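You operate a simulated robot arm through the tools that you are given. There is no shell and no other tool.

The job below is to be done with a simulated robot arm. You get a single attempt, and the scene is never put back.

## Task
Draw the seized ring off its seat with the claw puller.
Fine: shut the claw, wind the screw till the ring stands clear, open the claw, then wind the screw right back.

The check looks at the end state, three seconds after you hand in, the way a careful person would. Anything else that was tipped, shoved, dropped, spilled or broken makes it a failure.

## Robot
A 6-joint arm with a two-finger gripper, fixed in place. Base frame: the origin is at the foot of the arm, x ahead of it, y to its left, z up. Lengths are in m, angles in rad, forces in N, time in s.
Its first joint turns from -2.897 to 2.897 rad. Payload 2.45 kg.
The tool frame sits at the grasp point between the pads (the TCP): z along the fingers, y along the line on which they close. The tips reach 0.02 m beyond it. Largest opening 0.14 m; the body of the gripper starts 0.168 m behind the TCP.
Orientation is told as [roll, pitch, yaw] about the base's x, y, z axes, in that order, counted from this pose: with the fingers straight down and closing along the base's y, the tool's x points along the base's -x, its y along +y and its z along -z.

## Interface
- The arm moves only by the tool apply_moves. Its argument "series" is a list of rows, each a list of 7 numbers: the finger opening in m, from 0 to 0.14, then the shift along the base's x, y, z in m, then the turn, a rotation vector about the base's x, y, z in rad. In form: [[hand, x, y, z, wx, wy, wz], ...]. A call has 1 to 20 rows; each row shifts and turns the commanded pose from where the row before left it. A row lasts 0.2 s, in which the tool goes at most 0.05 m and 0.15 rad; a call with a longer step from one row to the next is refused whole, and so is a gripper value outside its range. A pose out of reach is approached as far as the arm can. The call stops where the force on the tool passes 50 N (or 10 N more than at its start, if that is more) or the arm is blocked; 0.2 s more then pass. Each finger travels about 0.045 m/s and halts on what it meets, pressing with about 25 N; the grip force reading is that of the motor and also rises with nothing between the fingers. The clock runs only during rows and for 0.2 s after the last one: add rows that do not move to give the fingers time. It gives the time, the measured TCP pose, the force on the tool (base axes), the opening and the grip force at its end, in the units of the frame above (readings bear some noise), with the torque about the TCP (base axes, N m) and any sound that the robot's microphone picked up.
- Cameras (640 x 400 px; columns grow to the right, rows downward): "scene" is fixed at [0.2218, -0.4995, 1.5921]; the picture's right is [0.82, -0.58, 0.00], its down [-0.32, -0.45, -0.84] and it looks along [0.48, 0.68, -0.55] (base axes); focal length 319 px, centre (320, 200). "wrist" rides on the gripper at [0.078, 0.011, -0.209] in the tool frame; the picture's right is [-0.14, 0.99, 0.00], its down [-0.92, -0.13, -0.37] and it looks along [-0.36, -0.05, 0.93] (tool axes); focal length 280 px, centre (320, 200). There is no depth. A picture from a camera that has moved, and an enlarged one, comes with that camera's place and axes in the base frame and with its lens.
- capture(camera): a new picture of that camera. The clock stands still meanwhile.
- close_up(camera, box): a new picture of the part [left, top, right, bottom] of that camera's present view, enlarged. The clock stands still meanwhile.
- job_done(): hands the job in; it is judged then, once.

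Places have to be worked out from the pictures, the camera data and where the tool is seen. Open the gripper and draw the arm clear of the work before you hand the job in, unless the task says otherwise.

The tools are called after ">>>" as a command line: name --pt "numbers of a row" for each row, then --argument value for the rest, lists and objects as JSON in quotes. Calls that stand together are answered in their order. apply_moves: Moves the arm, as the interface text tells. Its arguments: {"type":"object","properties":{"series":{"type":"array"}},"required":["series"]} The other tools are called the same way: capture (camera) takes a picture; close_up (camera, box) takes an enlarged picture of a part of a camera's view; job_done () hands the job in.

At the start:

```text
t: 0.0
eef_pos: [0.6342, -0.2094, 1.3261]
tcp_rot: [0.0, 0.001, 0.001]
force: [-0.1, -0.3, 0.4]
moment: [-0.02, -0.03, 0.03]
opening: 0.1399
grasp_force: 0.0
```

scene: 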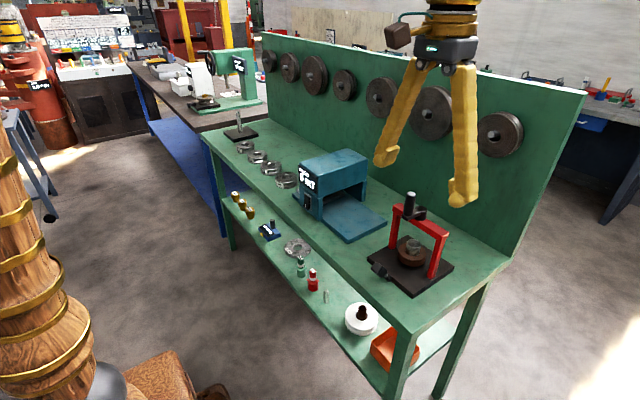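
wrist: 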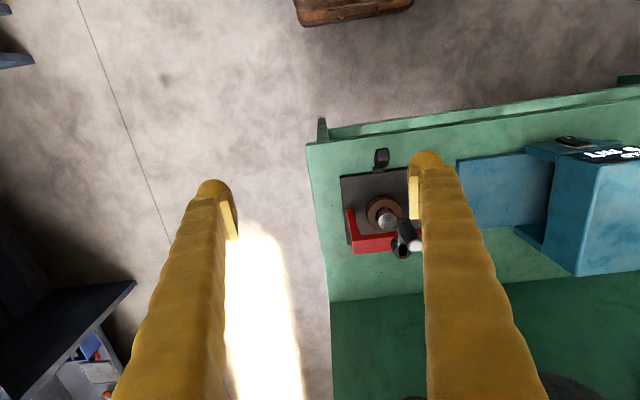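

The first pictures show the puller fixture (red frame on a black plate) on the near right end of the bench. I take enlarged views to see its parts.

>>> close_up --camera "scene" --box '[350, 175, 470, 305]'

>>> close_up --camera "wrist" --box '[300, 120, 460, 280]'

```text
3.08 times, centred on (410, 240) of scene
camera zoom: at [0.2218, -0.4995, 1.5921], right [0.82, -0.58, 0.0], down [-0.32, -0.45, -0.84], along [0.48, 0.68, -0.55], focal length 980 px, centre (43, 77)
```

zoom: 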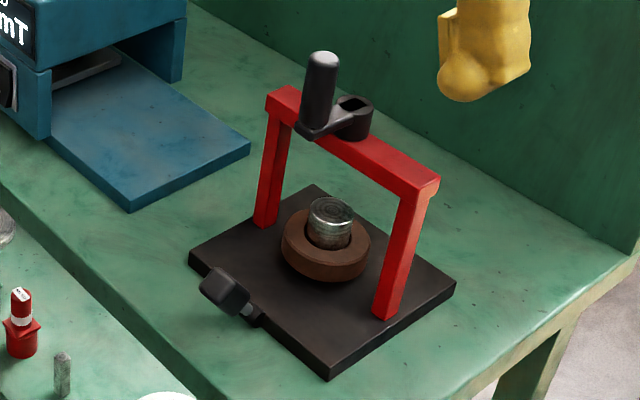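

```text
2.50 times, centred on (380, 200) of wrist
camera zoom: at [0.5549, -0.1982, 1.5352], right [0.14, 0.99, 0.0], down [0.92, -0.13, 0.37], along [0.36, -0.05, -0.93], focal length 701 px, centre (170, 200)
```

zoom: 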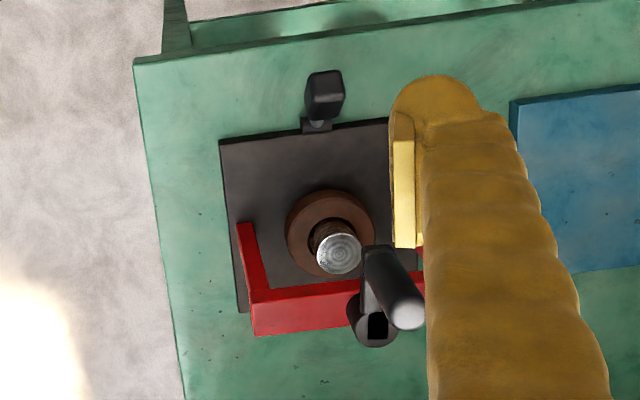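

I judge the screw axis near (0.85, -0.083), the crank handle top near (0.79, -0.09, 1.17), and a black knob at the plate front near (0.71, -0.085, 0.95). I move the wrist camera in front of the fixture, well clear of it, to see where the claw is.

>>> apply_moves --pt "0.14 -0.01 0.03 -0.03 0 0 0" --pt "0.14 -0.01 0.03 -0.03 0 0 0" --pt "0.14 -0.01 0.03 -0.03 0 0 0" --pt "0.14 -0.01 0.03 -0.03 0 0 0" --pt "0.14 0 0 0 0 0 0"

>>> capture --camera "wrist"

```text
t: 1.2
eef_pos: [0.5939, -0.09, 1.2065]
tcp_rot: [-0.001, 0.0, 0.001]
force: [0.9, 0.5, 1.0]
moment: [0.0, -0.01, -0.02]
opening: 0.1399
grasp_force: 0.1
```

```text
taken
camera wrist: at [0.5145, -0.0789, 1.4159], right [0.14, 0.99, 0.0], down [0.92, -0.13, 0.37], along [0.37, -0.05, -0.93], focal length 280 px, centre (320, 200)
```

wrist: 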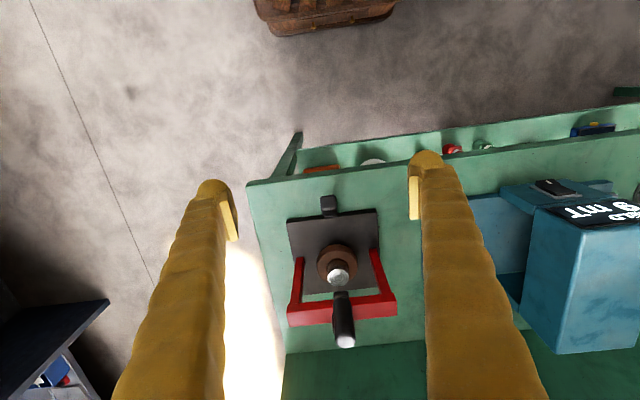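

The fixture is now between the fingers in view. I enlarge it to find the claw and its working part.

>>> close_up --camera "wrist" --box '[260, 180, 420, 360]'

>>> close_up --camera "scene" --box '[365, 180, 465, 300]'

```text
2.22 times, centred on (340, 270) of wrist
camera zoom: at [0.5145, -0.0789, 1.4159], right [0.14, 0.99, 0.0], down [0.92, -0.13, 0.37], along [0.37, -0.05, -0.93], focal length 623 px, centre (276, 44)
```

zoom: 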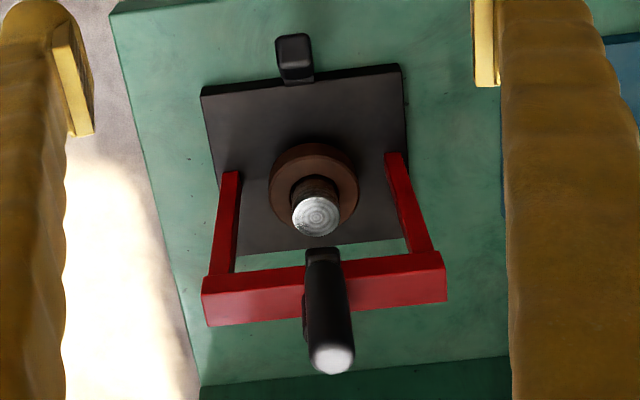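

```text
3.33 times, centred on (415, 240) of scene
camera zoom: at [0.2218, -0.4995, 1.5921], right [0.82, -0.58, 0.0], down [-0.32, -0.45, -0.84], along [0.48, 0.68, -0.55], focal length 1062 px, centre (3, 67)
```

zoom: 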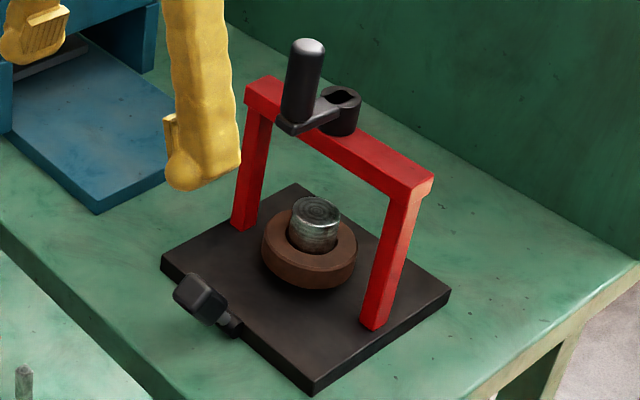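

No separate jaws show from above, so I tilt the tool so that the wrist camera looks more level under the crossbar, keeping clear of the fixture.

>>> apply_moves --pt "0.14 -0.01 0 -0.01 0 -0.14 0" --pt "0.14 -0.01 0 -0.01 0 -0.14 0" --pt "0.14 -0.01 0 -0.01 0 -0.14 0" --pt "0.14 -0.01 0 -0.01 0 -0.14 0" --pt "0.14 -0.01 0 -0.01 0 -0.14 0" --pt "0.14 0 0 0 0 0 0"

>>> capture --camera "wrist"

```text
t: 2.6
eef_pos: [0.5436, -0.0892, 1.1553]
tcp_rot: [-0.001, -0.701, -0.001]
force: [-0.2, -0.4, -0.3]
moment: [0.0, -0.05, 0.02]
opening: 0.1397
grasp_force: 0.0
```

```text
taken
camera wrist: at [0.3478, -0.0792, 1.2651], right [0.11, 0.99, 0.09], down [0.47, -0.13, 0.88], along [0.88, -0.05, -0.47], focal length 280 px, centre (320, 200)
```

wrist: 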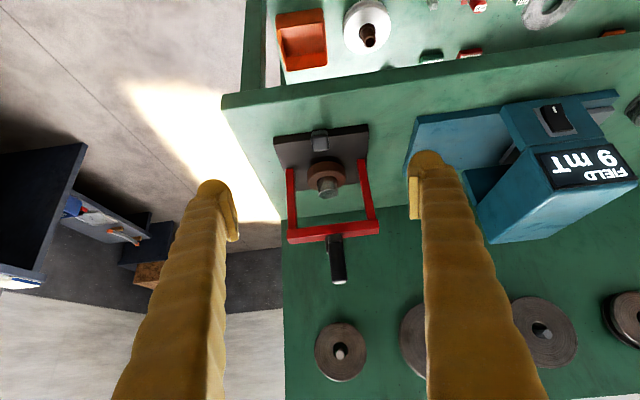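

The view is upside down but shows the fixture from the front. I enlarge it.

>>> close_up --camera "wrist" --box '[255, 105, 395, 295]'

>>> close_up --camera "wrist" --box '[270, 115, 380, 200]'

>>> close_up --camera "scene" --box '[365, 230, 445, 280]'

```text
2.11 times, centred on (325, 200) of wrist
camera zoom: at [0.3478, -0.0792, 1.2651], right [0.11, 0.99, 0.09], down [0.47, -0.13, 0.88], along [0.88, -0.05, -0.47], focal length 590 px, centre (310, 200)
```

zoom: 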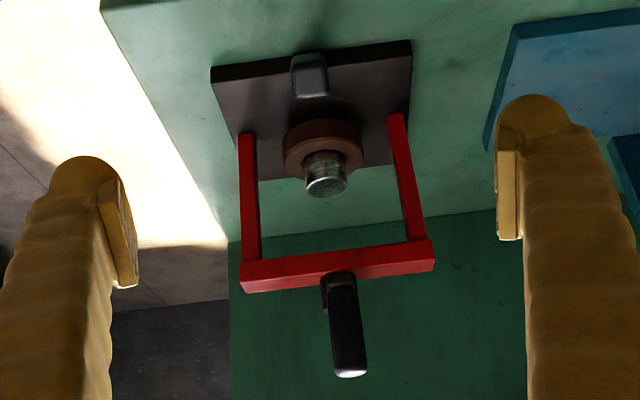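

```text
4.71 times, centred on (325, 158) of wrist
camera zoom: at [0.3478, -0.0792, 1.2651], right [0.11, 0.99, 0.09], down [0.47, -0.13, 0.88], along [0.88, -0.05, -0.47], focal length 1320 px, centre (296, 400)
```

zoom: 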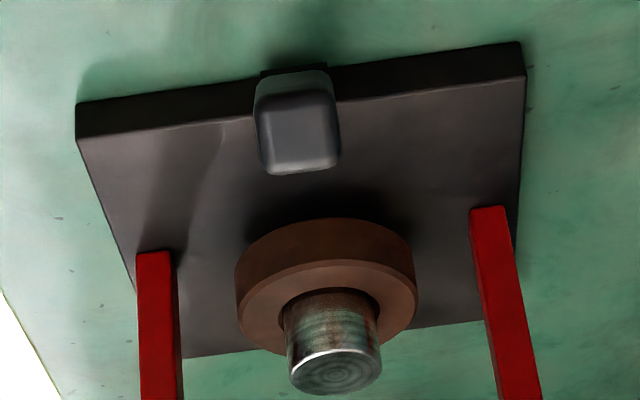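

```text
8.00 times, centred on (405, 255) of scene
camera zoom: at [0.2218, -0.4995, 1.5921], right [0.82, -0.58, 0.0], down [-0.32, -0.45, -0.84], along [0.48, 0.68, -0.55], focal length 2549 px, centre (-360, -240)
```

zoom: 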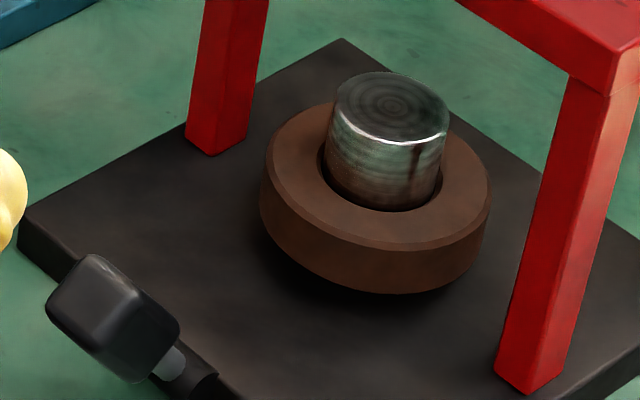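

The front knob seems to be a short lever leaning about 45° toward the robot from a housing on the plate's front edge. I enlarge it in both cameras to see how it is hinged.

>>> close_up --camera "scene" --box '[362, 250, 402, 290]'

>>> close_up --camera "wrist" --box '[295, 115, 345, 165]'

>>> close_up --camera "scene" --box '[380, 180, 450, 240]'

```text
10.00 times, centred on (382, 270) of scene
camera zoom: at [0.2218, -0.4995, 1.5921], right [0.82, -0.58, 0.0], down [-0.32, -0.45, -0.84], along [0.48, 0.68, -0.55], focal length 3186 px, centre (-300, -500)
```

zoom: 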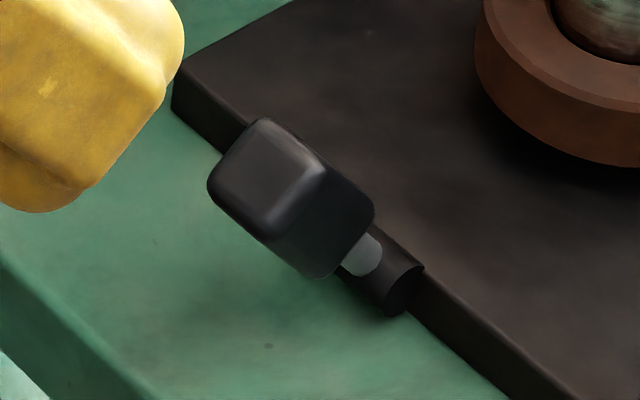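

```text
8.00 times, centred on (320, 140) of wrist
camera zoom: at [0.3478, -0.0792, 1.2651], right [0.11, 0.99, 0.09], down [0.47, -0.13, 0.88], along [0.88, -0.05, -0.47], focal length 2243 px, centre (320, 680)
```

zoom: 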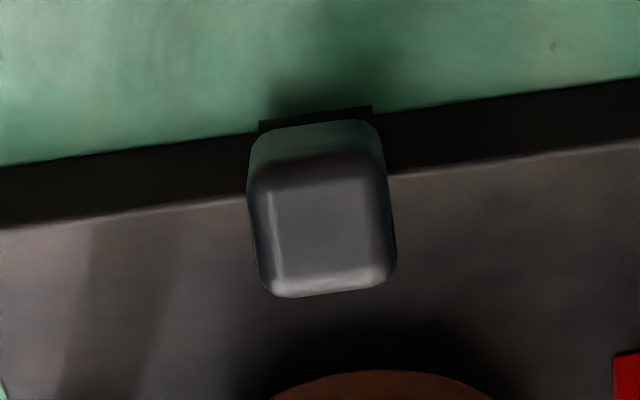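

```text
6.67 times, centred on (415, 210) of scene
camera zoom: at [0.2218, -0.4995, 1.5921], right [0.82, -0.58, 0.0], down [-0.32, -0.45, -0.84], along [0.48, 0.68, -0.55], focal length 2124 px, centre (-313, 133)
```

zoom: 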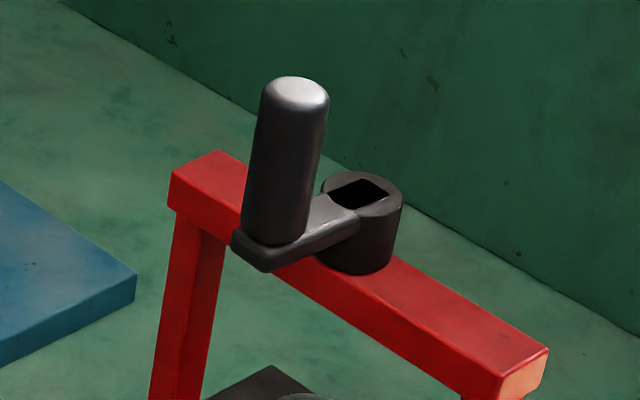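

The lever is hinged on a barrel along the plate's front edge (axis along y); knob centre about (0.709, -0.089, 0.955), leaning about 40° toward the robot, which matches my tool tilt. I move to a stand-off 0.1 m behind it along the tool axis, with the fingers partly closed.

>>> apply_moves --pt "0.1 0.0246 0 -0.0302 0 0 0" --pt "0.08 0.0246 0 -0.0302 0 0 0" --pt "0.07 0.0246 0 -0.0302 0 0 0" --pt "0.07 0.0246 0 -0.0302 0 0 0" --pt "0.07 0 0 0 0 0 0" --pt "0.07 0 0 0 0 0 0"

>>> capture --camera "wrist"

>>> close_up --camera "scene" --box '[330, 200, 430, 290]'

```text
t: 4.0
eef_pos: [0.6432, -0.091, 1.0361]
tcp_rot: [0.002, -0.7, 0.0]
force: [-0.1, 0.6, 0.0]
moment: [0.0, 0.0, -0.01]
opening: 0.07
grasp_force: 0.1
```

```text
taken
camera wrist: at [0.4472, -0.0804, 1.1459], right [0.11, 0.99, 0.09], down [0.47, -0.13, 0.88], along [0.88, -0.05, -0.48], focal length 280 px, centre (320, 200)
```

wrist: 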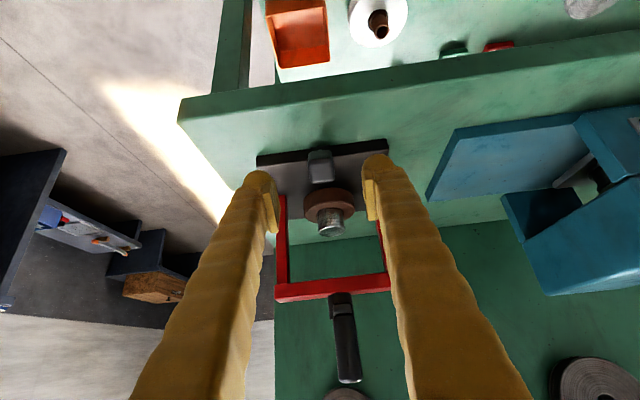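

```text
4.44 times, centred on (380, 245) of scene
camera zoom: at [0.2218, -0.4995, 1.5921], right [0.82, -0.58, 0.0], down [-0.32, -0.45, -0.84], along [0.48, 0.68, -0.55], focal length 1416 px, centre (53, 0)
```

zoom: 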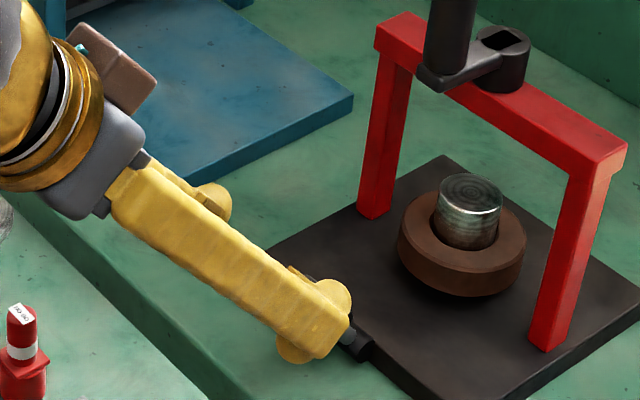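

The knob lies right on the tool axis, about 0.1 m ahead. I advance 0.095 m along the axis with the fingers open at 0.07 so they straddle it.

>>> apply_moves --pt "0.07 0.0153 0 -0.0182 0 0 0" --pt "0.07 0.0153 0 -0.0182 0 0 0" --pt "0.07 0.0153 0 -0.0182 0 0 0" --pt "0.07 0.0153 0 -0.0182 0 0 0" --pt "0.07 0 0 0 0 0 0"

>>> capture --camera "wrist"

>>> close_up --camera "scene" --box '[350, 220, 430, 290]'

```text
t: 5.2
eef_pos: [0.7031, -0.0897, 0.9632]
tcp_rot: [0.002, -0.698, 0.0]
force: [-0.7, 0.3, 1.0]
moment: [0.0, 0.02, 0.01]
opening: 0.0698
grasp_force: 0.1
```

```text
taken
camera wrist: at [0.508, -0.0793, 1.0725], right [0.1, 0.99, 0.09], down [0.47, -0.13, 0.88], along [0.88, -0.05, -0.48], focal length 280 px, centre (320, 200)
```

wrist: 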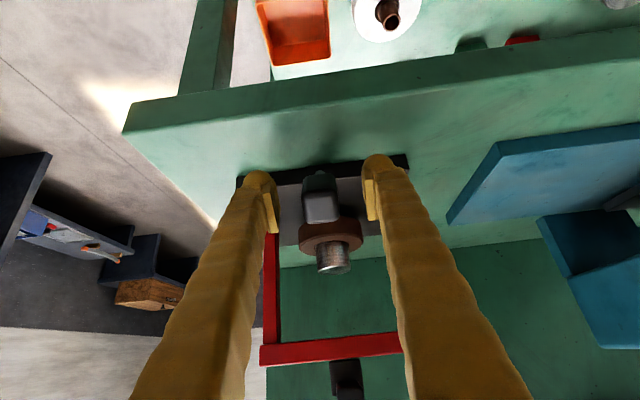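

```text
5.71 times, centred on (390, 255) of scene
camera zoom: at [0.2218, -0.4995, 1.5921], right [0.82, -0.58, 0.0], down [-0.32, -0.45, -0.84], along [0.48, 0.68, -0.55], focal length 1821 px, centre (-80, -114)
```

zoom: 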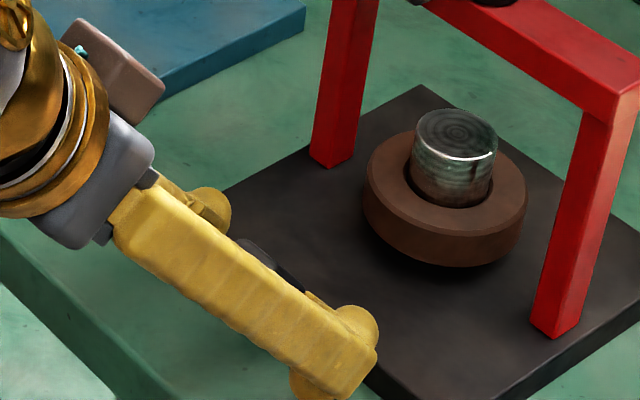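

The knob sits centred between the fingers, end face just about at the TCP. I close on it.

>>> apply_moves --pt "0.05 0.003 0 0.002 0 0 0" --pt "0.03 0 0 0 0 0 0" --pt "0.01 0 0 0 0 0 0" --pt "0.0 0 0 0 0 0 0" --pt "0.0 0 0 0 0 0 0" --pt "0.0 0 0 0 0 0 0"

>>> capture --camera "wrist"

```text
t: 6.6
eef_pos: [0.7056, -0.0888, 0.964]
tcp_rot: [0.0, -0.699, 0.002]
force: [3.9, 14.0, -2.0]
moment: [0.14, -0.13, 0.09]
opening: 0.0267
grasp_force: 44.8
```

```text
taken
camera wrist: at [0.5105, -0.0794, 1.0743], right [0.1, 0.99, 0.09], down [0.47, -0.13, 0.88], along [0.88, -0.05, -0.48], focal length 280 px, centre (320, 200)
```

wrist: 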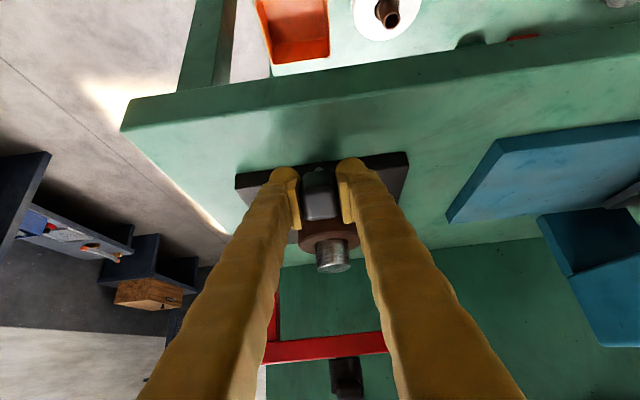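

Gripped at 0.027 with a slight side load, so the knob is a touch toward +y. I ease that off and try a small throw of the lever upward and toward the ring (about 0.14 rad about the barrel), watching the force.

>>> apply_moves --pt "0.0 0 0.0015 0 0 0 0" --pt "0.0 0.0043 0 0.0032 0 0.07 0" --pt "0.0 0.0042 0 0.0029 0 0.07 0" --pt "0.0 0 0 0 0 0 0"

```text
t: 7.2
eef_pos: [0.7056, -0.0892, 0.9655]
tcp_rot: [0.004, -0.681, -0.004]
force: [-1.6, -7.1, -3.4]
moment: [-0.13, -0.47, 0.07]
opening: 0.0269
grasp_force: 44.7
out of reach, approached as far as the arm can: row 2, 3
stopped in row 3: the force on the tool passed its limit at 61 N (the readings are from after the stop); the commanded pose is now the measured one
```

The lever barely gave and the force went past the limit, so this way seems stopped (the reported pose was also hard to reach). I try a small move the opposite way, down toward the robot, without turning the tool.

>>> apply_moves --pt "0.0 -0.002 0.0 -0.0016 0 0 0" --pt "0.0 -0.002 0 -0.0016 0 0 0" --pt "0.0 -0.002 0 -0.0016 0 0 0" --pt "0.0 0 0 0 0 0 0"

```text
t: 8.2
eef_pos: [0.7002, -0.0907, 0.96]
tcp_rot: [0.005, -0.682, -0.005]
force: [17.0, -22.9, 12.4]
moment: [-0.31, -1.22, 0.01]
opening: 0.0273
grasp_force: 44.9
```

The tool moved about 7 mm with moderate resistance. I look at what the lever actually did.

>>> close_up --camera "wrist" --box '[240, 140, 420, 260]'

>>> close_up --camera "scene" --box '[350, 220, 430, 290]'

```text
3.33 times, centred on (330, 200) of wrist
camera zoom: at [0.5069, -0.0794, 1.0736], right [0.11, 0.99, 0.09], down [0.48, -0.13, 0.87], along [0.87, -0.05, -0.49], focal length 935 px, centre (287, 200)
```

zoom: 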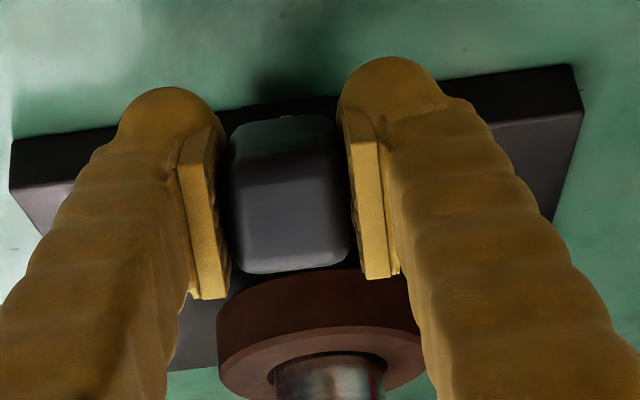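

```text
5.71 times, centred on (390, 255) of scene
camera zoom: at [0.2218, -0.4995, 1.5921], right [0.82, -0.58, 0.0], down [-0.32, -0.45, -0.84], along [0.48, 0.68, -0.55], focal length 1821 px, centre (-80, -114)
```

zoom: 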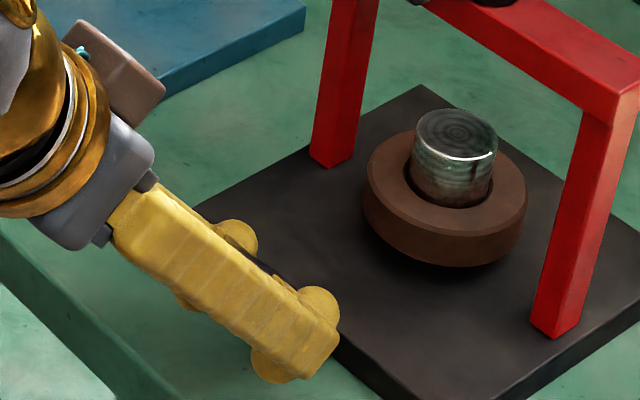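

The measured motion followed the command with only ~20 N, so the lever is swinging down toward the robot while the upward way is its stop. I continue down along the arc about the barrel (0.752, 0.908), turning the tool along with it, and take out the sideways load.

>>> apply_moves --pt "0.0 0 -0.0012 0 0 -0.1 0" --pt "0.0 -0.0049 0 -0.0054 0 -0.1 0" --pt "0.0 -0.0044 0 -0.0059 0 -0.1 0" --pt "0.0 0 0 0 0 0 0"

>>> close_up --camera "wrist" --box '[240, 140, 420, 260]'

```text
t: 8.5
eef_pos: [0.6987, -0.0903, 0.9583]
tcp_rot: [0.0, -0.696, 0.007]
force: [0.7, -6.0, -3.6]
moment: [0.18, 0.09, -0.22]
opening: 0.0268
grasp_force: 45.1
stopped in row 1: the force on the tool passed its limit at 67 N (the readings are from after the stop); the commanded pose is now the measured one
```

```text
3.33 times, centred on (330, 200) of wrist
camera zoom: at [0.5035, -0.081, 1.0693], right [0.1, 0.99, 0.09], down [0.47, -0.12, 0.87], along [0.88, -0.04, -0.48], focal length 935 px, centre (287, 200)
```

zoom: 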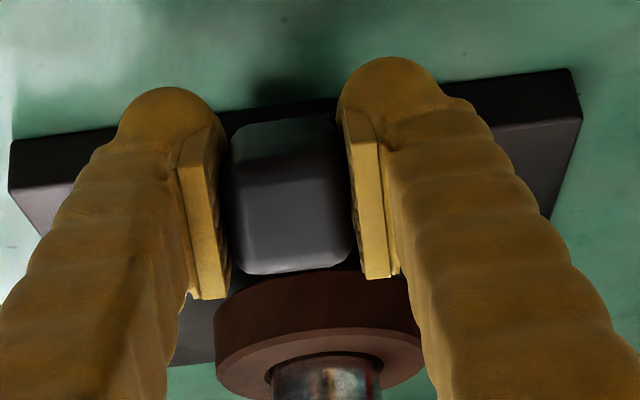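

Turning in place loaded the grip; the readings are now relaxed. I open and back off along the tool axis to see how the lever actually moved.

>>> apply_moves --pt "0.03 0 0 0 0 0 0" --pt "0.05 0 0 0 0 0 0" --pt "0.06 0 0 0 0 0 0" --pt "0.07 -0.0193 0 0.023 0 0 0" --pt "0.07 -0.0257 0 0.0306 0 0 0" --pt "0.07 -0.0257 0 0.0306 0 0 0" --pt "0.07 -0.0257 0 0.0306 0 0 0" --pt "0.07 0 0 0 0 0 0"

>>> close_up --camera "scene" --box '[362, 250, 402, 290]'

>>> close_up --camera "wrist" --box '[255, 105, 395, 295]'

```text
t: 10.3
eef_pos: [0.6038, -0.0901, 1.0744]
tcp_rot: [0.001, -0.697, 0.006]
force: [0.0, 0.2, 0.3]
moment: [-0.01, -0.01, 0.03]
opening: 0.0701
grasp_force: 0.1
```

```text
10.00 times, centred on (382, 270) of scene
camera zoom: at [0.2218, -0.4995, 1.5921], right [0.82, -0.58, 0.0], down [-0.32, -0.45, -0.84], along [0.48, 0.68, -0.55], focal length 3186 px, centre (-300, -500)
```

zoom: 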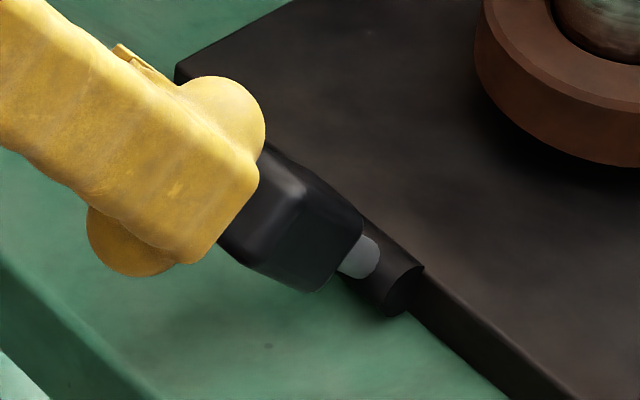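

```text
2.11 times, centred on (325, 200) of wrist
camera zoom: at [0.4087, -0.0812, 1.1837], right [0.1, 0.99, 0.09], down [0.47, -0.13, 0.87], along [0.88, -0.04, -0.48], focal length 590 px, centre (310, 200)
```

zoom: 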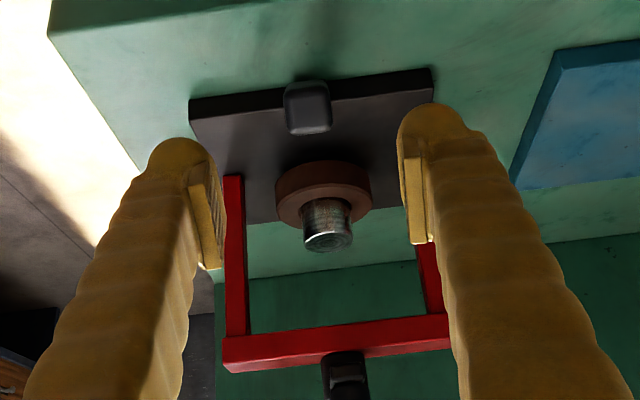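

The lever did swing a little down and stays where it is left, so it turns with friction about the y barrel. I close the fingers, bring the tool upright above the knob and will press it further down from above, which forgives alignment errors better than gripping.

>>> apply_moves --pt "0.04 0 0 0.01 0 0.14 0" --pt "0.02 0.01 0 0.01 0 0.14 0" --pt "0.0 0.02 0 0 0 0.14 0" --pt "0.0 0.03 0 0 0 0.14 0" --pt "0.0 0.03 0 0 0 0.137 0" --pt "0.0 0 0 0 0 0 0" --pt "0.0 0 0 0 0 0 0"

>>> close_up --camera "scene" --box '[340, 210, 430, 290]'

>>> capture --camera "wrist"

```text
t: 11.9
eef_pos: [0.6949, -0.089, 1.0924]
tcp_rot: [0.007, 0.0, 0.004]
force: [-0.9, 0.1, 0.2]
moment: [-0.02, 0.0, 0.0]
opening: 0.0
grasp_force: 25.1
```

```text
5.00 times, centred on (385, 250) of scene
camera zoom: at [0.2218, -0.4995, 1.5921], right [0.82, -0.58, 0.0], down [-0.32, -0.45, -0.84], along [0.48, 0.68, -0.55], focal length 1593 px, centre (-5, -50)
```

zoom: 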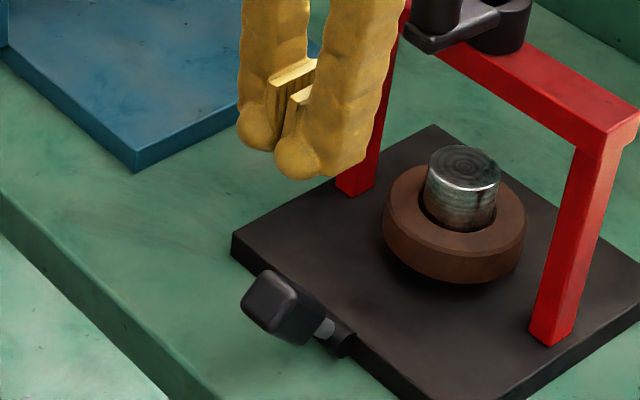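

```text
taken
camera wrist: at [0.6163, -0.081, 1.3025], right [0.13, 0.99, 0.01], down [0.92, -0.13, 0.37], along [0.36, -0.04, -0.93], focal length 280 px, centre (320, 200)
```

wrist: 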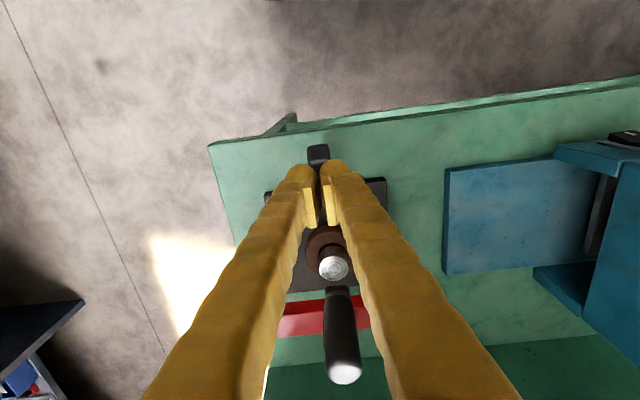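

The knob lies straight below the closed tips. I descend quickly to just above it, then in small steps to press it down.

>>> apply_moves --pt "0.0 0 0 -0.04 0 0 0" --pt "0.0 0 0 -0.035 0 0 0" --pt "0.0 0 0 -0.008 0 0 0" --pt "0.0 0 0 -0.006 0 0 0" --pt "0.0 0 0 -0.006 0 0 0" --pt "0.0 0 0 -0.006 0 0 0" --pt "0.0 0 0 -0.006 0 0 0" --pt "0.0 0 0 0 0 0 0"

>>> close_up --camera "scene" --box '[340, 210, 430, 290]'

```text
t: 13.7
eef_pos: [0.6927, -0.0907, 0.9868]
tcp_rot: [0.007, 0.002, 0.004]
force: [-0.2, -0.1, 0.3]
moment: [0.0, 0.02, 0.01]
opening: 0.0001
grasp_force: 25.2
```

```text
5.00 times, centred on (385, 250) of scene
camera zoom: at [0.2218, -0.4995, 1.5921], right [0.82, -0.58, 0.0], down [-0.32, -0.45, -0.84], along [0.48, 0.68, -0.55], focal length 1593 px, centre (-5, -50)
```

zoom: 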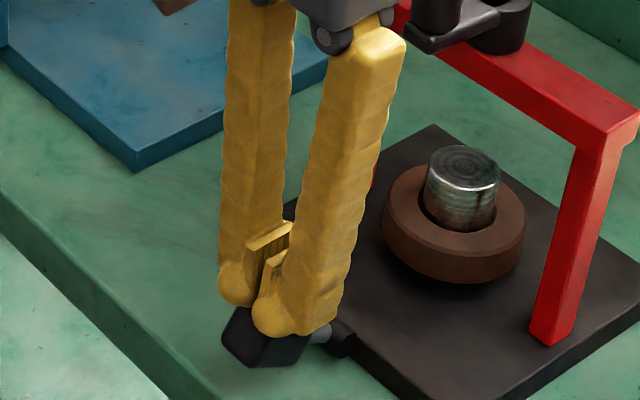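

The knob has gone further down with little force. I keep pressing in small steps.

>>> apply_moves --pt "0.0 0 0 -0.006 0 0 0" --pt "0.0 0 0 -0.006 0 0 0" --pt "0.0 0 0 -0.006 0 0 0" --pt "0.0 0 0 -0.006 0 0 0" --pt "0.0 0 0 0 0 0 0"

>>> close_up --camera "scene" --box '[340, 210, 430, 290]'

```text
t: 14.9
eef_pos: [0.6939, -0.0898, 0.9637]
tcp_rot: [0.007, 0.002, 0.006]
force: [-0.1, 1.5, -0.3]
moment: [0.01, 0.03, 0.0]
opening: 0.0001
grasp_force: 25.0
```

```text
5.00 times, centred on (385, 250) of scene
camera zoom: at [0.2218, -0.4995, 1.5921], right [0.82, -0.58, 0.0], down [-0.32, -0.45, -0.84], along [0.48, 0.68, -0.55], focal length 1593 px, centre (-5, -50)
```

zoom: 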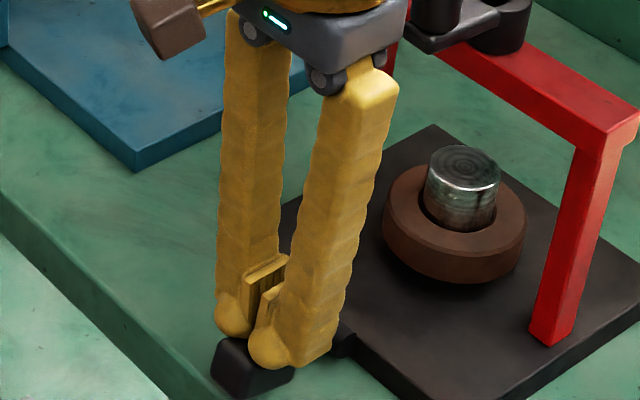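

The lever is still following freely. I continue down until it meets a stop.

>>> apply_moves --pt "0.0 0 0 -0.005 0 0 0" --pt "0.0 0 0 -0.005 0 0 0" --pt "0.0 0 0 -0.005 0 0 0" --pt "0.0 0 0 0 0 0 0"

>>> close_up --camera "scene" --box '[340, 210, 430, 290]'

```text
t: 15.9
eef_pos: [0.693, -0.0901, 0.9502]
tcp_rot: [0.007, -0.001, 0.006]
force: [-7.5, 3.0, 40.3]
moment: [-0.06, 0.62, -0.06]
opening: 0.006
grasp_force: 29.6
```

```text
5.00 times, centred on (385, 250) of scene
camera zoom: at [0.2218, -0.4995, 1.5921], right [0.82, -0.58, 0.0], down [-0.32, -0.45, -0.84], along [0.48, 0.68, -0.55], focal length 1593 px, centre (-5, -50)
```

zoom: 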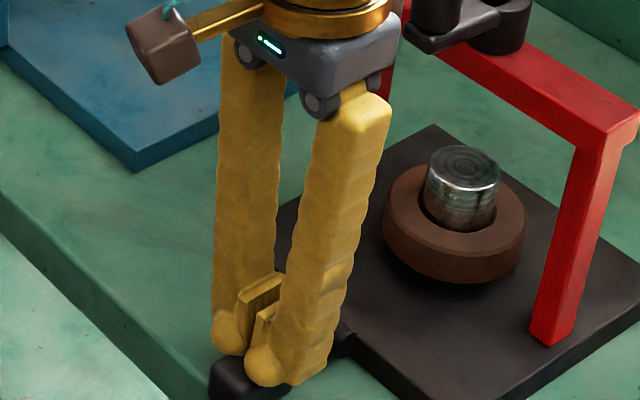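

Force rose to 40 N with the lever about level, so it has met its stop. I raise the tool and look.

>>> apply_moves --pt "0.0 0 0 0.02 0 0 0" --pt "0.0 -0.02 0 0.04 0 0 0" --pt "0.0 -0.04 0 0.03 0 0 0" --pt "0.0 -0.04 0 0.03 0 0 0" --pt "0.0 0 0 0 0 0 0"

>>> close_up --camera "scene" --box '[355, 230, 425, 290]'

>>> close_up --camera "wrist" --box '[240, 120, 400, 380]'

```text
t: 17.1
eef_pos: [0.5953, -0.089, 1.0696]
tcp_rot: [0.007, 0.0, 0.007]
force: [0.8, -0.4, -0.2]
moment: [0.04, -0.01, -0.02]
opening: 0.0
grasp_force: 29.8
```

```text
6.67 times, centred on (390, 260) of scene
camera zoom: at [0.2218, -0.4995, 1.5921], right [0.82, -0.58, 0.0], down [-0.32, -0.45, -0.84], along [0.48, 0.68, -0.55], focal length 2124 px, centre (-147, -200)
```

zoom: 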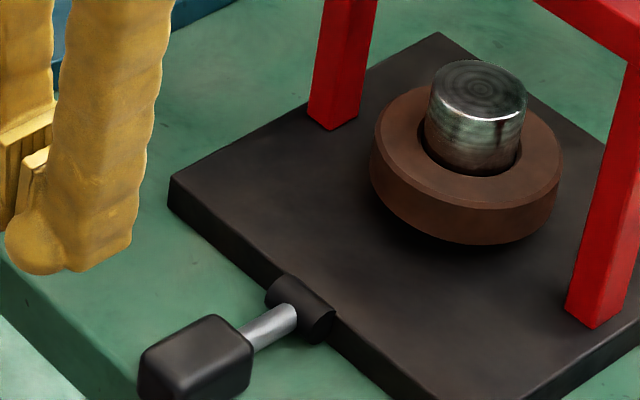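

```text
1.54 times, centred on (320, 250) of wrist
camera zoom: at [0.5146, -0.0808, 1.2776], right [0.13, 0.99, 0.01], down [0.92, -0.12, 0.37], along [0.36, -0.04, -0.93], focal length 431 px, centre (320, 123)
```

zoom: 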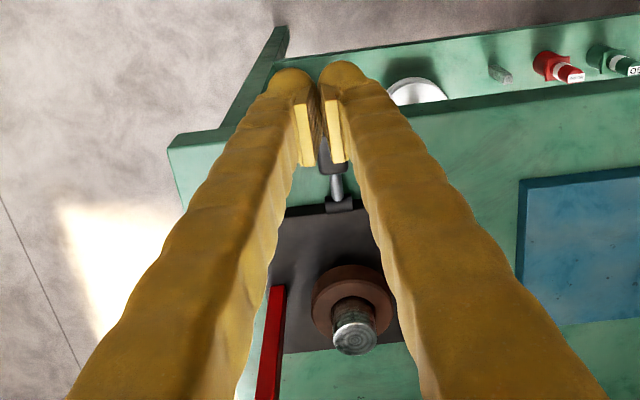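

The lever now lies level with the knob toward the robot, which I take as the claw thrown shut (to be tested by the ring). Next is the crank: handle about (0.796, -0.085), z 1.10–1.168, hub axis about (0.849, -0.085). I rise and move above the handle with the fingers open 0.06.

>>> apply_moves --pt "0.02 0 0 0.0376 0 0 0" --pt "0.04 0 0 0.0376 0 0 0" --pt "0.06 0 0 0.0376 0 0 0" --pt "0.06 0 0 0.0376 0 0 0" --pt "0.06 0.04 0 0 0 0 0" --pt "0.06 0.04 0 0 0 0 0" --pt "0.06 0.04 0 0 0 0 0" --pt "0.06 0.04 0 0 0 0 0" --pt "0.06 0.03 0 0 0 0 0" --pt "0.06 0 0 0 0 0 0"

>>> capture --camera "wrist"

>>> close_up --camera "scene" --box '[350, 140, 470, 300]'

```text
t: 19.3
eef_pos: [0.7825, -0.0886, 1.2194]
tcp_rot: [0.008, 0.0, 0.005]
force: [0.4, -0.8, 0.5]
moment: [-0.03, -0.01, 0.0]
opening: 0.0604
grasp_force: 0.1
```

```text
taken
camera wrist: at [0.7033, -0.0801, 1.4288], right [0.13, 0.99, 0.01], down [0.92, -0.12, 0.37], along [0.37, -0.04, -0.93], focal length 280 px, centre (320, 200)
```

wrist: 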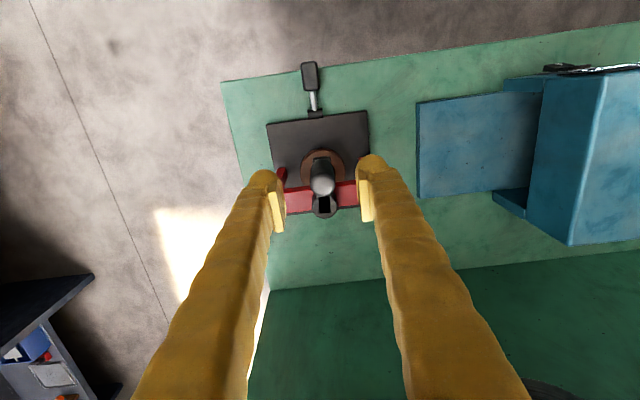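

```text
2.50 times, centred on (410, 220) of scene
camera zoom: at [0.2218, -0.4995, 1.5921], right [0.82, -0.58, 0.0], down [-0.32, -0.45, -0.84], along [0.48, 0.68, -0.55], focal length 797 px, centre (95, 150)
```

zoom: 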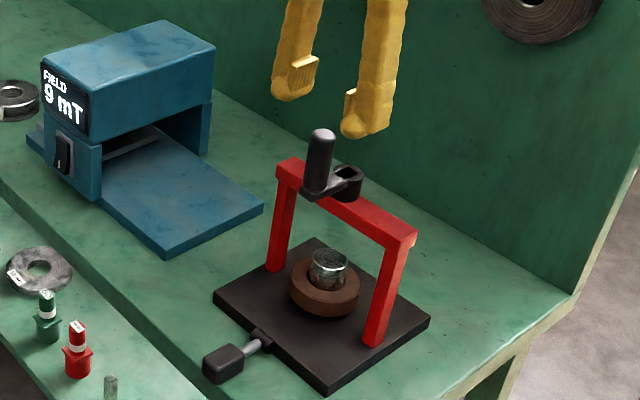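

The handle is just ahead of the TCP between the fingers. I enlarge the wrist view to fix the handle and hub positions better.

>>> close_up --camera "wrist" --box '[260, 140, 380, 230]'

```text
4.44 times, centred on (320, 185) of wrist
camera zoom: at [0.7033, -0.0801, 1.4288], right [0.13, 0.99, 0.01], down [0.92, -0.12, 0.37], along [0.37, -0.04, -0.93], focal length 1246 px, centre (320, 267)
```

zoom: 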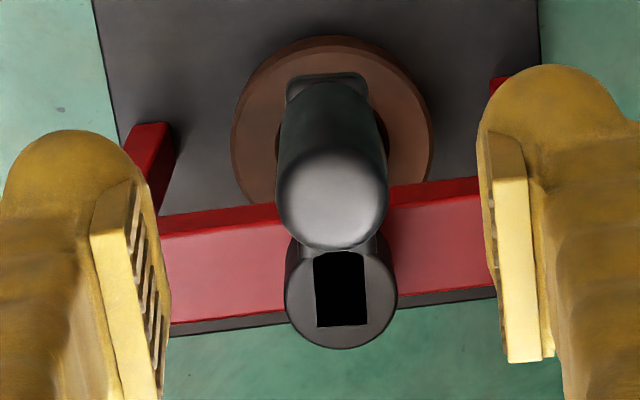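

Handle top is near (0.792, -0.087), hub axis near (0.843, -0.088), crank radius about 0.052. I lower the open fingers around the handle and close on it.

>>> apply_moves --pt "0.06 0.01 0.0015 -0.02 0 0 0" --pt "0.06 0 0 -0.03 0 0 0" --pt "0.06 0 0 -0.028 0 0 0" --pt "0.04 0 0 0 0 0 0" --pt "0.02 0 0 0 0 0 0" --pt "0.0 0 0 0 0 0 0" --pt "0.0 0 0 0 0 0 0"

>>> close_up --camera "wrist" --box '[240, 120, 400, 260]'

>>> close_up --camera "scene" --box '[360, 160, 460, 300]'

```text
t: 20.9
eef_pos: [0.7908, -0.0902, 1.1389]
tcp_rot: [0.008, -0.001, 0.005]
force: [-1.9, 0.8, -4.8]
moment: [0.01, -0.07, 0.08]
opening: 0.0238
grasp_force: 37.7
```

```text
2.86 times, centred on (320, 190) of wrist
camera zoom: at [0.712, -0.0801, 1.3491], right [0.13, 0.99, 0.01], down [0.92, -0.12, 0.37], along [0.36, -0.04, -0.93], focal length 801 px, centre (320, 229)
```

zoom: 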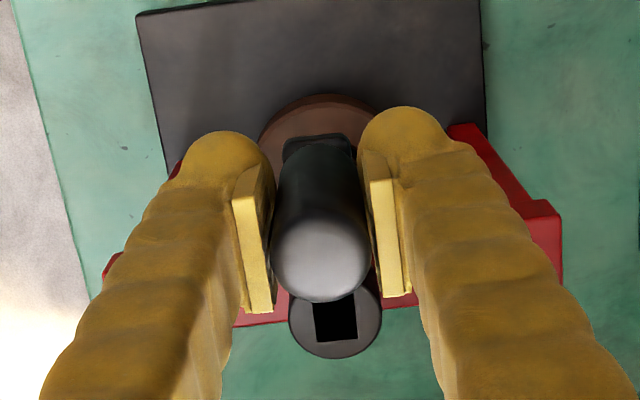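

```text
2.86 times, centred on (410, 230) of scene
camera zoom: at [0.2218, -0.4995, 1.5921], right [0.82, -0.58, 0.0], down [-0.32, -0.45, -0.84], along [0.48, 0.68, -0.55], focal length 910 px, centre (63, 114)
```

zoom: 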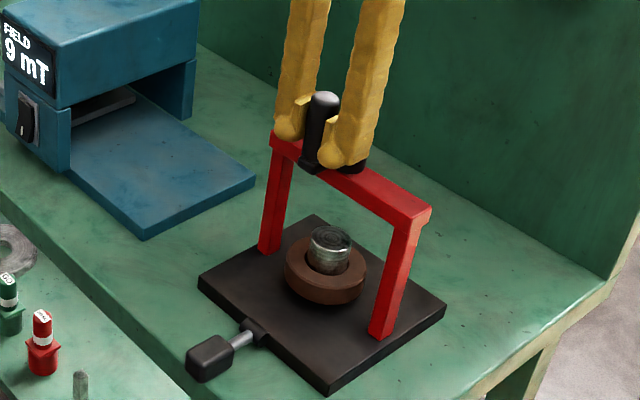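

The handle is held at 0.024. I try a first small clockwise swing (seen from above, handle toward +y) of about 0.4 rad around the hub and watch the forces.

>>> apply_moves --pt "0.0 0.0003 0.0052 0 0 0 0" --pt "0.0 0.0008 0.0051 0 0 0 0" --pt "0.0 0.0013 0.005 0 0 0 0" --pt "0.0 0.0018 0.0049 0 0 0 0" --pt "0.0 0 0 0 0 0 0"

>>> close_up --camera "scene" --box '[360, 160, 460, 300]'

```text
t: 22.1
eef_pos: [0.7967, -0.0683, 1.1409]
tcp_rot: [0.008, -0.003, 0.006]
force: [-0.5, -8.6, 9.0]
moment: [-0.12, 0.25, -0.35]
opening: 0.0237
grasp_force: 44.9
```

```text
2.86 times, centred on (410, 230) of scene
camera zoom: at [0.2218, -0.4995, 1.5921], right [0.82, -0.58, 0.0], down [-0.32, -0.45, -0.84], along [0.48, 0.68, -0.55], focal length 910 px, centre (63, 114)
```

zoom: 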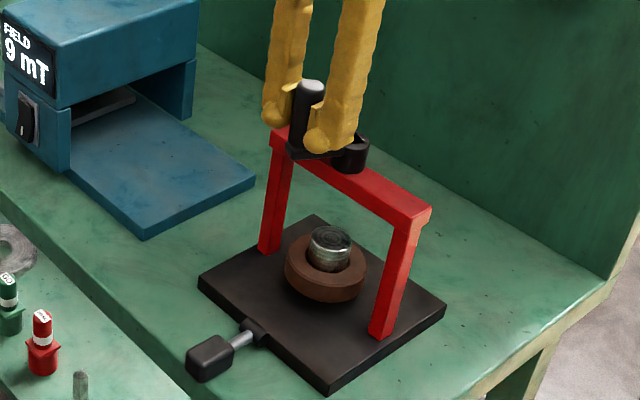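

The crank turns clockwise with only about 9 N. I carry on round the circle to about 1.6 rad and compare the ring's height.

>>> apply_moves --pt "0.0 0.0036 0.0069 0 0 0 0" --pt "0.0 0.0046 0.0063 0 0 0 0" --pt "0.0 0.0055 0.0056 0 0 0 0" --pt "0.0 0.0062 0.0047 0 0 0 0" --pt "0.0 0.0069 0.0037 0 0 0 0" --pt "0.0 0.0073 0.0026 0 0 0 0" --pt "0.0 0.0076 0.0015 0 0 0 0" --pt "0.0 0.0078 0.0004 0 0 0 0" --pt "0.0 0 0 0 0 0 0"

>>> close_up --camera "scene" --box '[360, 160, 460, 300]'

>>> close_up --camera "wrist" --box '[200, 80, 440, 280]'

```text
t: 23.8
eef_pos: [0.8396, -0.0395, 1.1406]
tcp_rot: [0.003, 0.002, 0.004]
force: [4.8, -11.3, 2.9]
moment: [-0.14, 0.01, 0.18]
opening: 0.0235
grasp_force: 45.3
stopped in row 8: the force on the tool passed its limit at 56 N (the readings are from after the stop); the commanded pose is now the measured one
```

```text
2.86 times, centred on (410, 230) of scene
camera zoom: at [0.2218, -0.4995, 1.5921], right [0.82, -0.58, 0.0], down [-0.32, -0.45, -0.84], along [0.48, 0.68, -0.55], focal length 910 px, centre (63, 114)
```

zoom: 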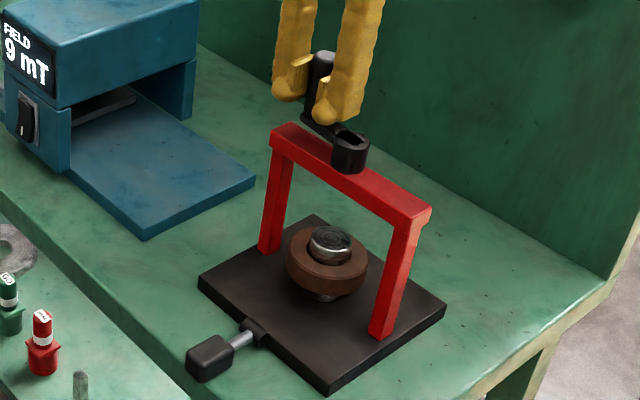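

```text
2.00 times, centred on (320, 180) of wrist
camera zoom: at [0.7593, -0.0306, 1.3491], right [0.13, 0.99, 0.0], down [0.92, -0.13, 0.37], along [0.36, -0.05, -0.93], focal length 561 px, centre (320, 240)
```

zoom: 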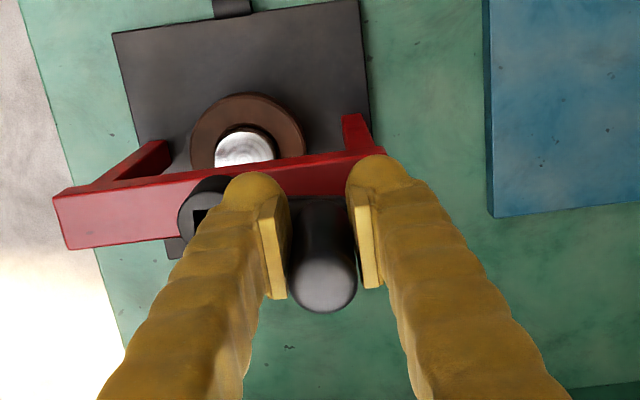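

The ring has clearly risen on the shaft: the claw is shut and clockwise is the pulling direction. The stop came from a small error in my circle; a fit gives the hub at (0.843, -0.090) with radius 0.0515, so I continue the next half turn with that.

>>> apply_moves --pt "0.0 0.0077 0.0 0 0 0 0" --pt "0.0 0.0076 -0.0012 0 0 0 0" --pt "0.0 0.0074 -0.0023 0 0 0 0" --pt "0.0 0.0069 -0.0034 0 0 0 0" --pt "0.0 0.0064 -0.0044 0 0 0 0" --pt "0.0 0 0 0 0 0 0"

>>> close_up --camera "scene" --box '[360, 160, 460, 300]'

>>> close_up --camera "wrist" --box '[200, 80, 440, 280]'

```text
t: 24.6
eef_pos: [0.8566, -0.0448, 1.14]
tcp_rot: [0.002, 0.004, 0.004]
force: [-2.4, -5.6, 2.3]
moment: [-0.12, -0.1, 0.04]
opening: 0.0235
grasp_force: 45.0
stopped in row 3: the force on the tool passed its limit at 52 N (the readings are from after the stop); the commanded pose is now the measured one
```

```text
2.86 times, centred on (410, 230) of scene
camera zoom: at [0.2218, -0.4995, 1.5921], right [0.82, -0.58, 0.0], down [-0.32, -0.45, -0.84], along [0.48, 0.68, -0.55], focal length 910 px, centre (63, 114)
```

zoom: 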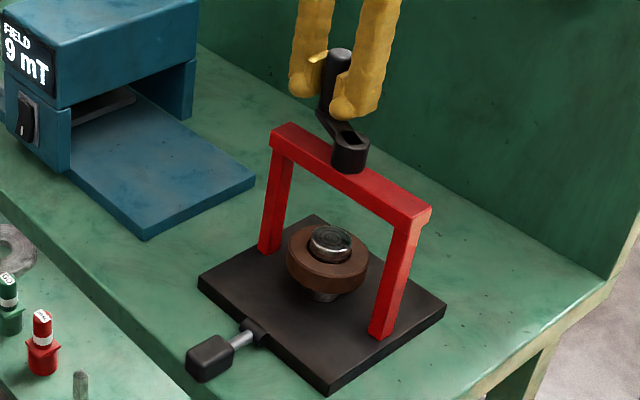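

```text
2.00 times, centred on (320, 180) of wrist
camera zoom: at [0.7785, -0.0345, 1.3493], right [0.13, 0.99, 0.0], down [0.92, -0.13, 0.37], along [0.36, -0.05, -0.93], focal length 561 px, centre (320, 240)
```

zoom: 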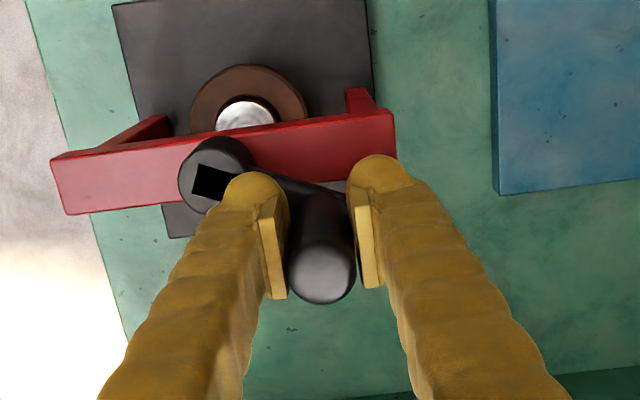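

The crank keeps turning but force builds, so I refit the circle (hub about (0.840, -0.089), radius about 0.0485) and go on in smaller, slower steps to see whether the resistance drops.

>>> apply_moves --pt "0.0 0.0035 -0.0016 0 0 0 0" --pt "0.0 0.0034 -0.0019 0 0 0 0" --pt "0.0 0.0032 -0.0022 0 0 0 0" --pt "0.0 0.003 -0.0024 0 0 0 0" --pt "0.0 0.0028 -0.0026 0 0 0 0" --pt "0.0 0.0026 -0.0029 0 0 0 0" --pt "0.0 0.0024 -0.0031 0 0 0 0" --pt "0.0 0.0021 -0.0032 0 0 0 0" --pt "0.0 0.0019 -0.0034 0 0 0 0" --pt "0.0 0.0016 -0.0036 0 0 0 0"

>>> close_up --camera "wrist" --box '[200, 80, 440, 280]'

>>> close_up --camera "scene" --box '[360, 160, 460, 300]'

```text
t: 26.8
eef_pos: [0.8824, -0.073, 1.1383]
tcp_rot: [0.003, 0.005, 0.003]
force: [-1.3, 4.1, 8.4]
moment: [0.04, 0.09, -0.14]
opening: 0.0234
grasp_force: 45.0
```

```text
2.00 times, centred on (320, 180) of wrist
camera zoom: at [0.8046, -0.0618, 1.3472], right [0.13, 0.99, 0.0], down [0.92, -0.13, 0.36], along [0.36, -0.05, -0.93], focal length 561 px, centre (320, 240)
```

zoom: 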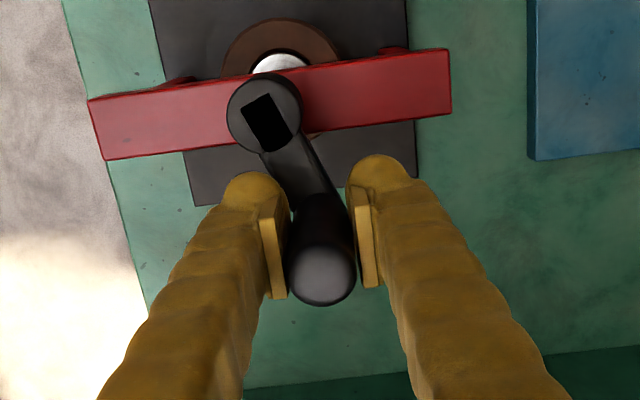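

```text
2.86 times, centred on (410, 230) of scene
camera zoom: at [0.2218, -0.4995, 1.5921], right [0.82, -0.58, 0.0], down [-0.32, -0.45, -0.84], along [0.48, 0.68, -0.55], focal length 910 px, centre (63, 114)
```

zoom: 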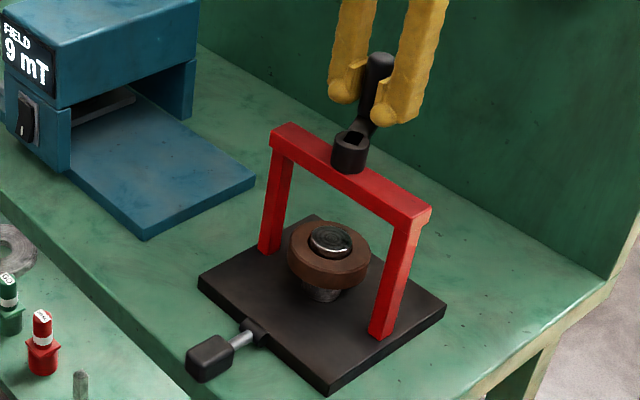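

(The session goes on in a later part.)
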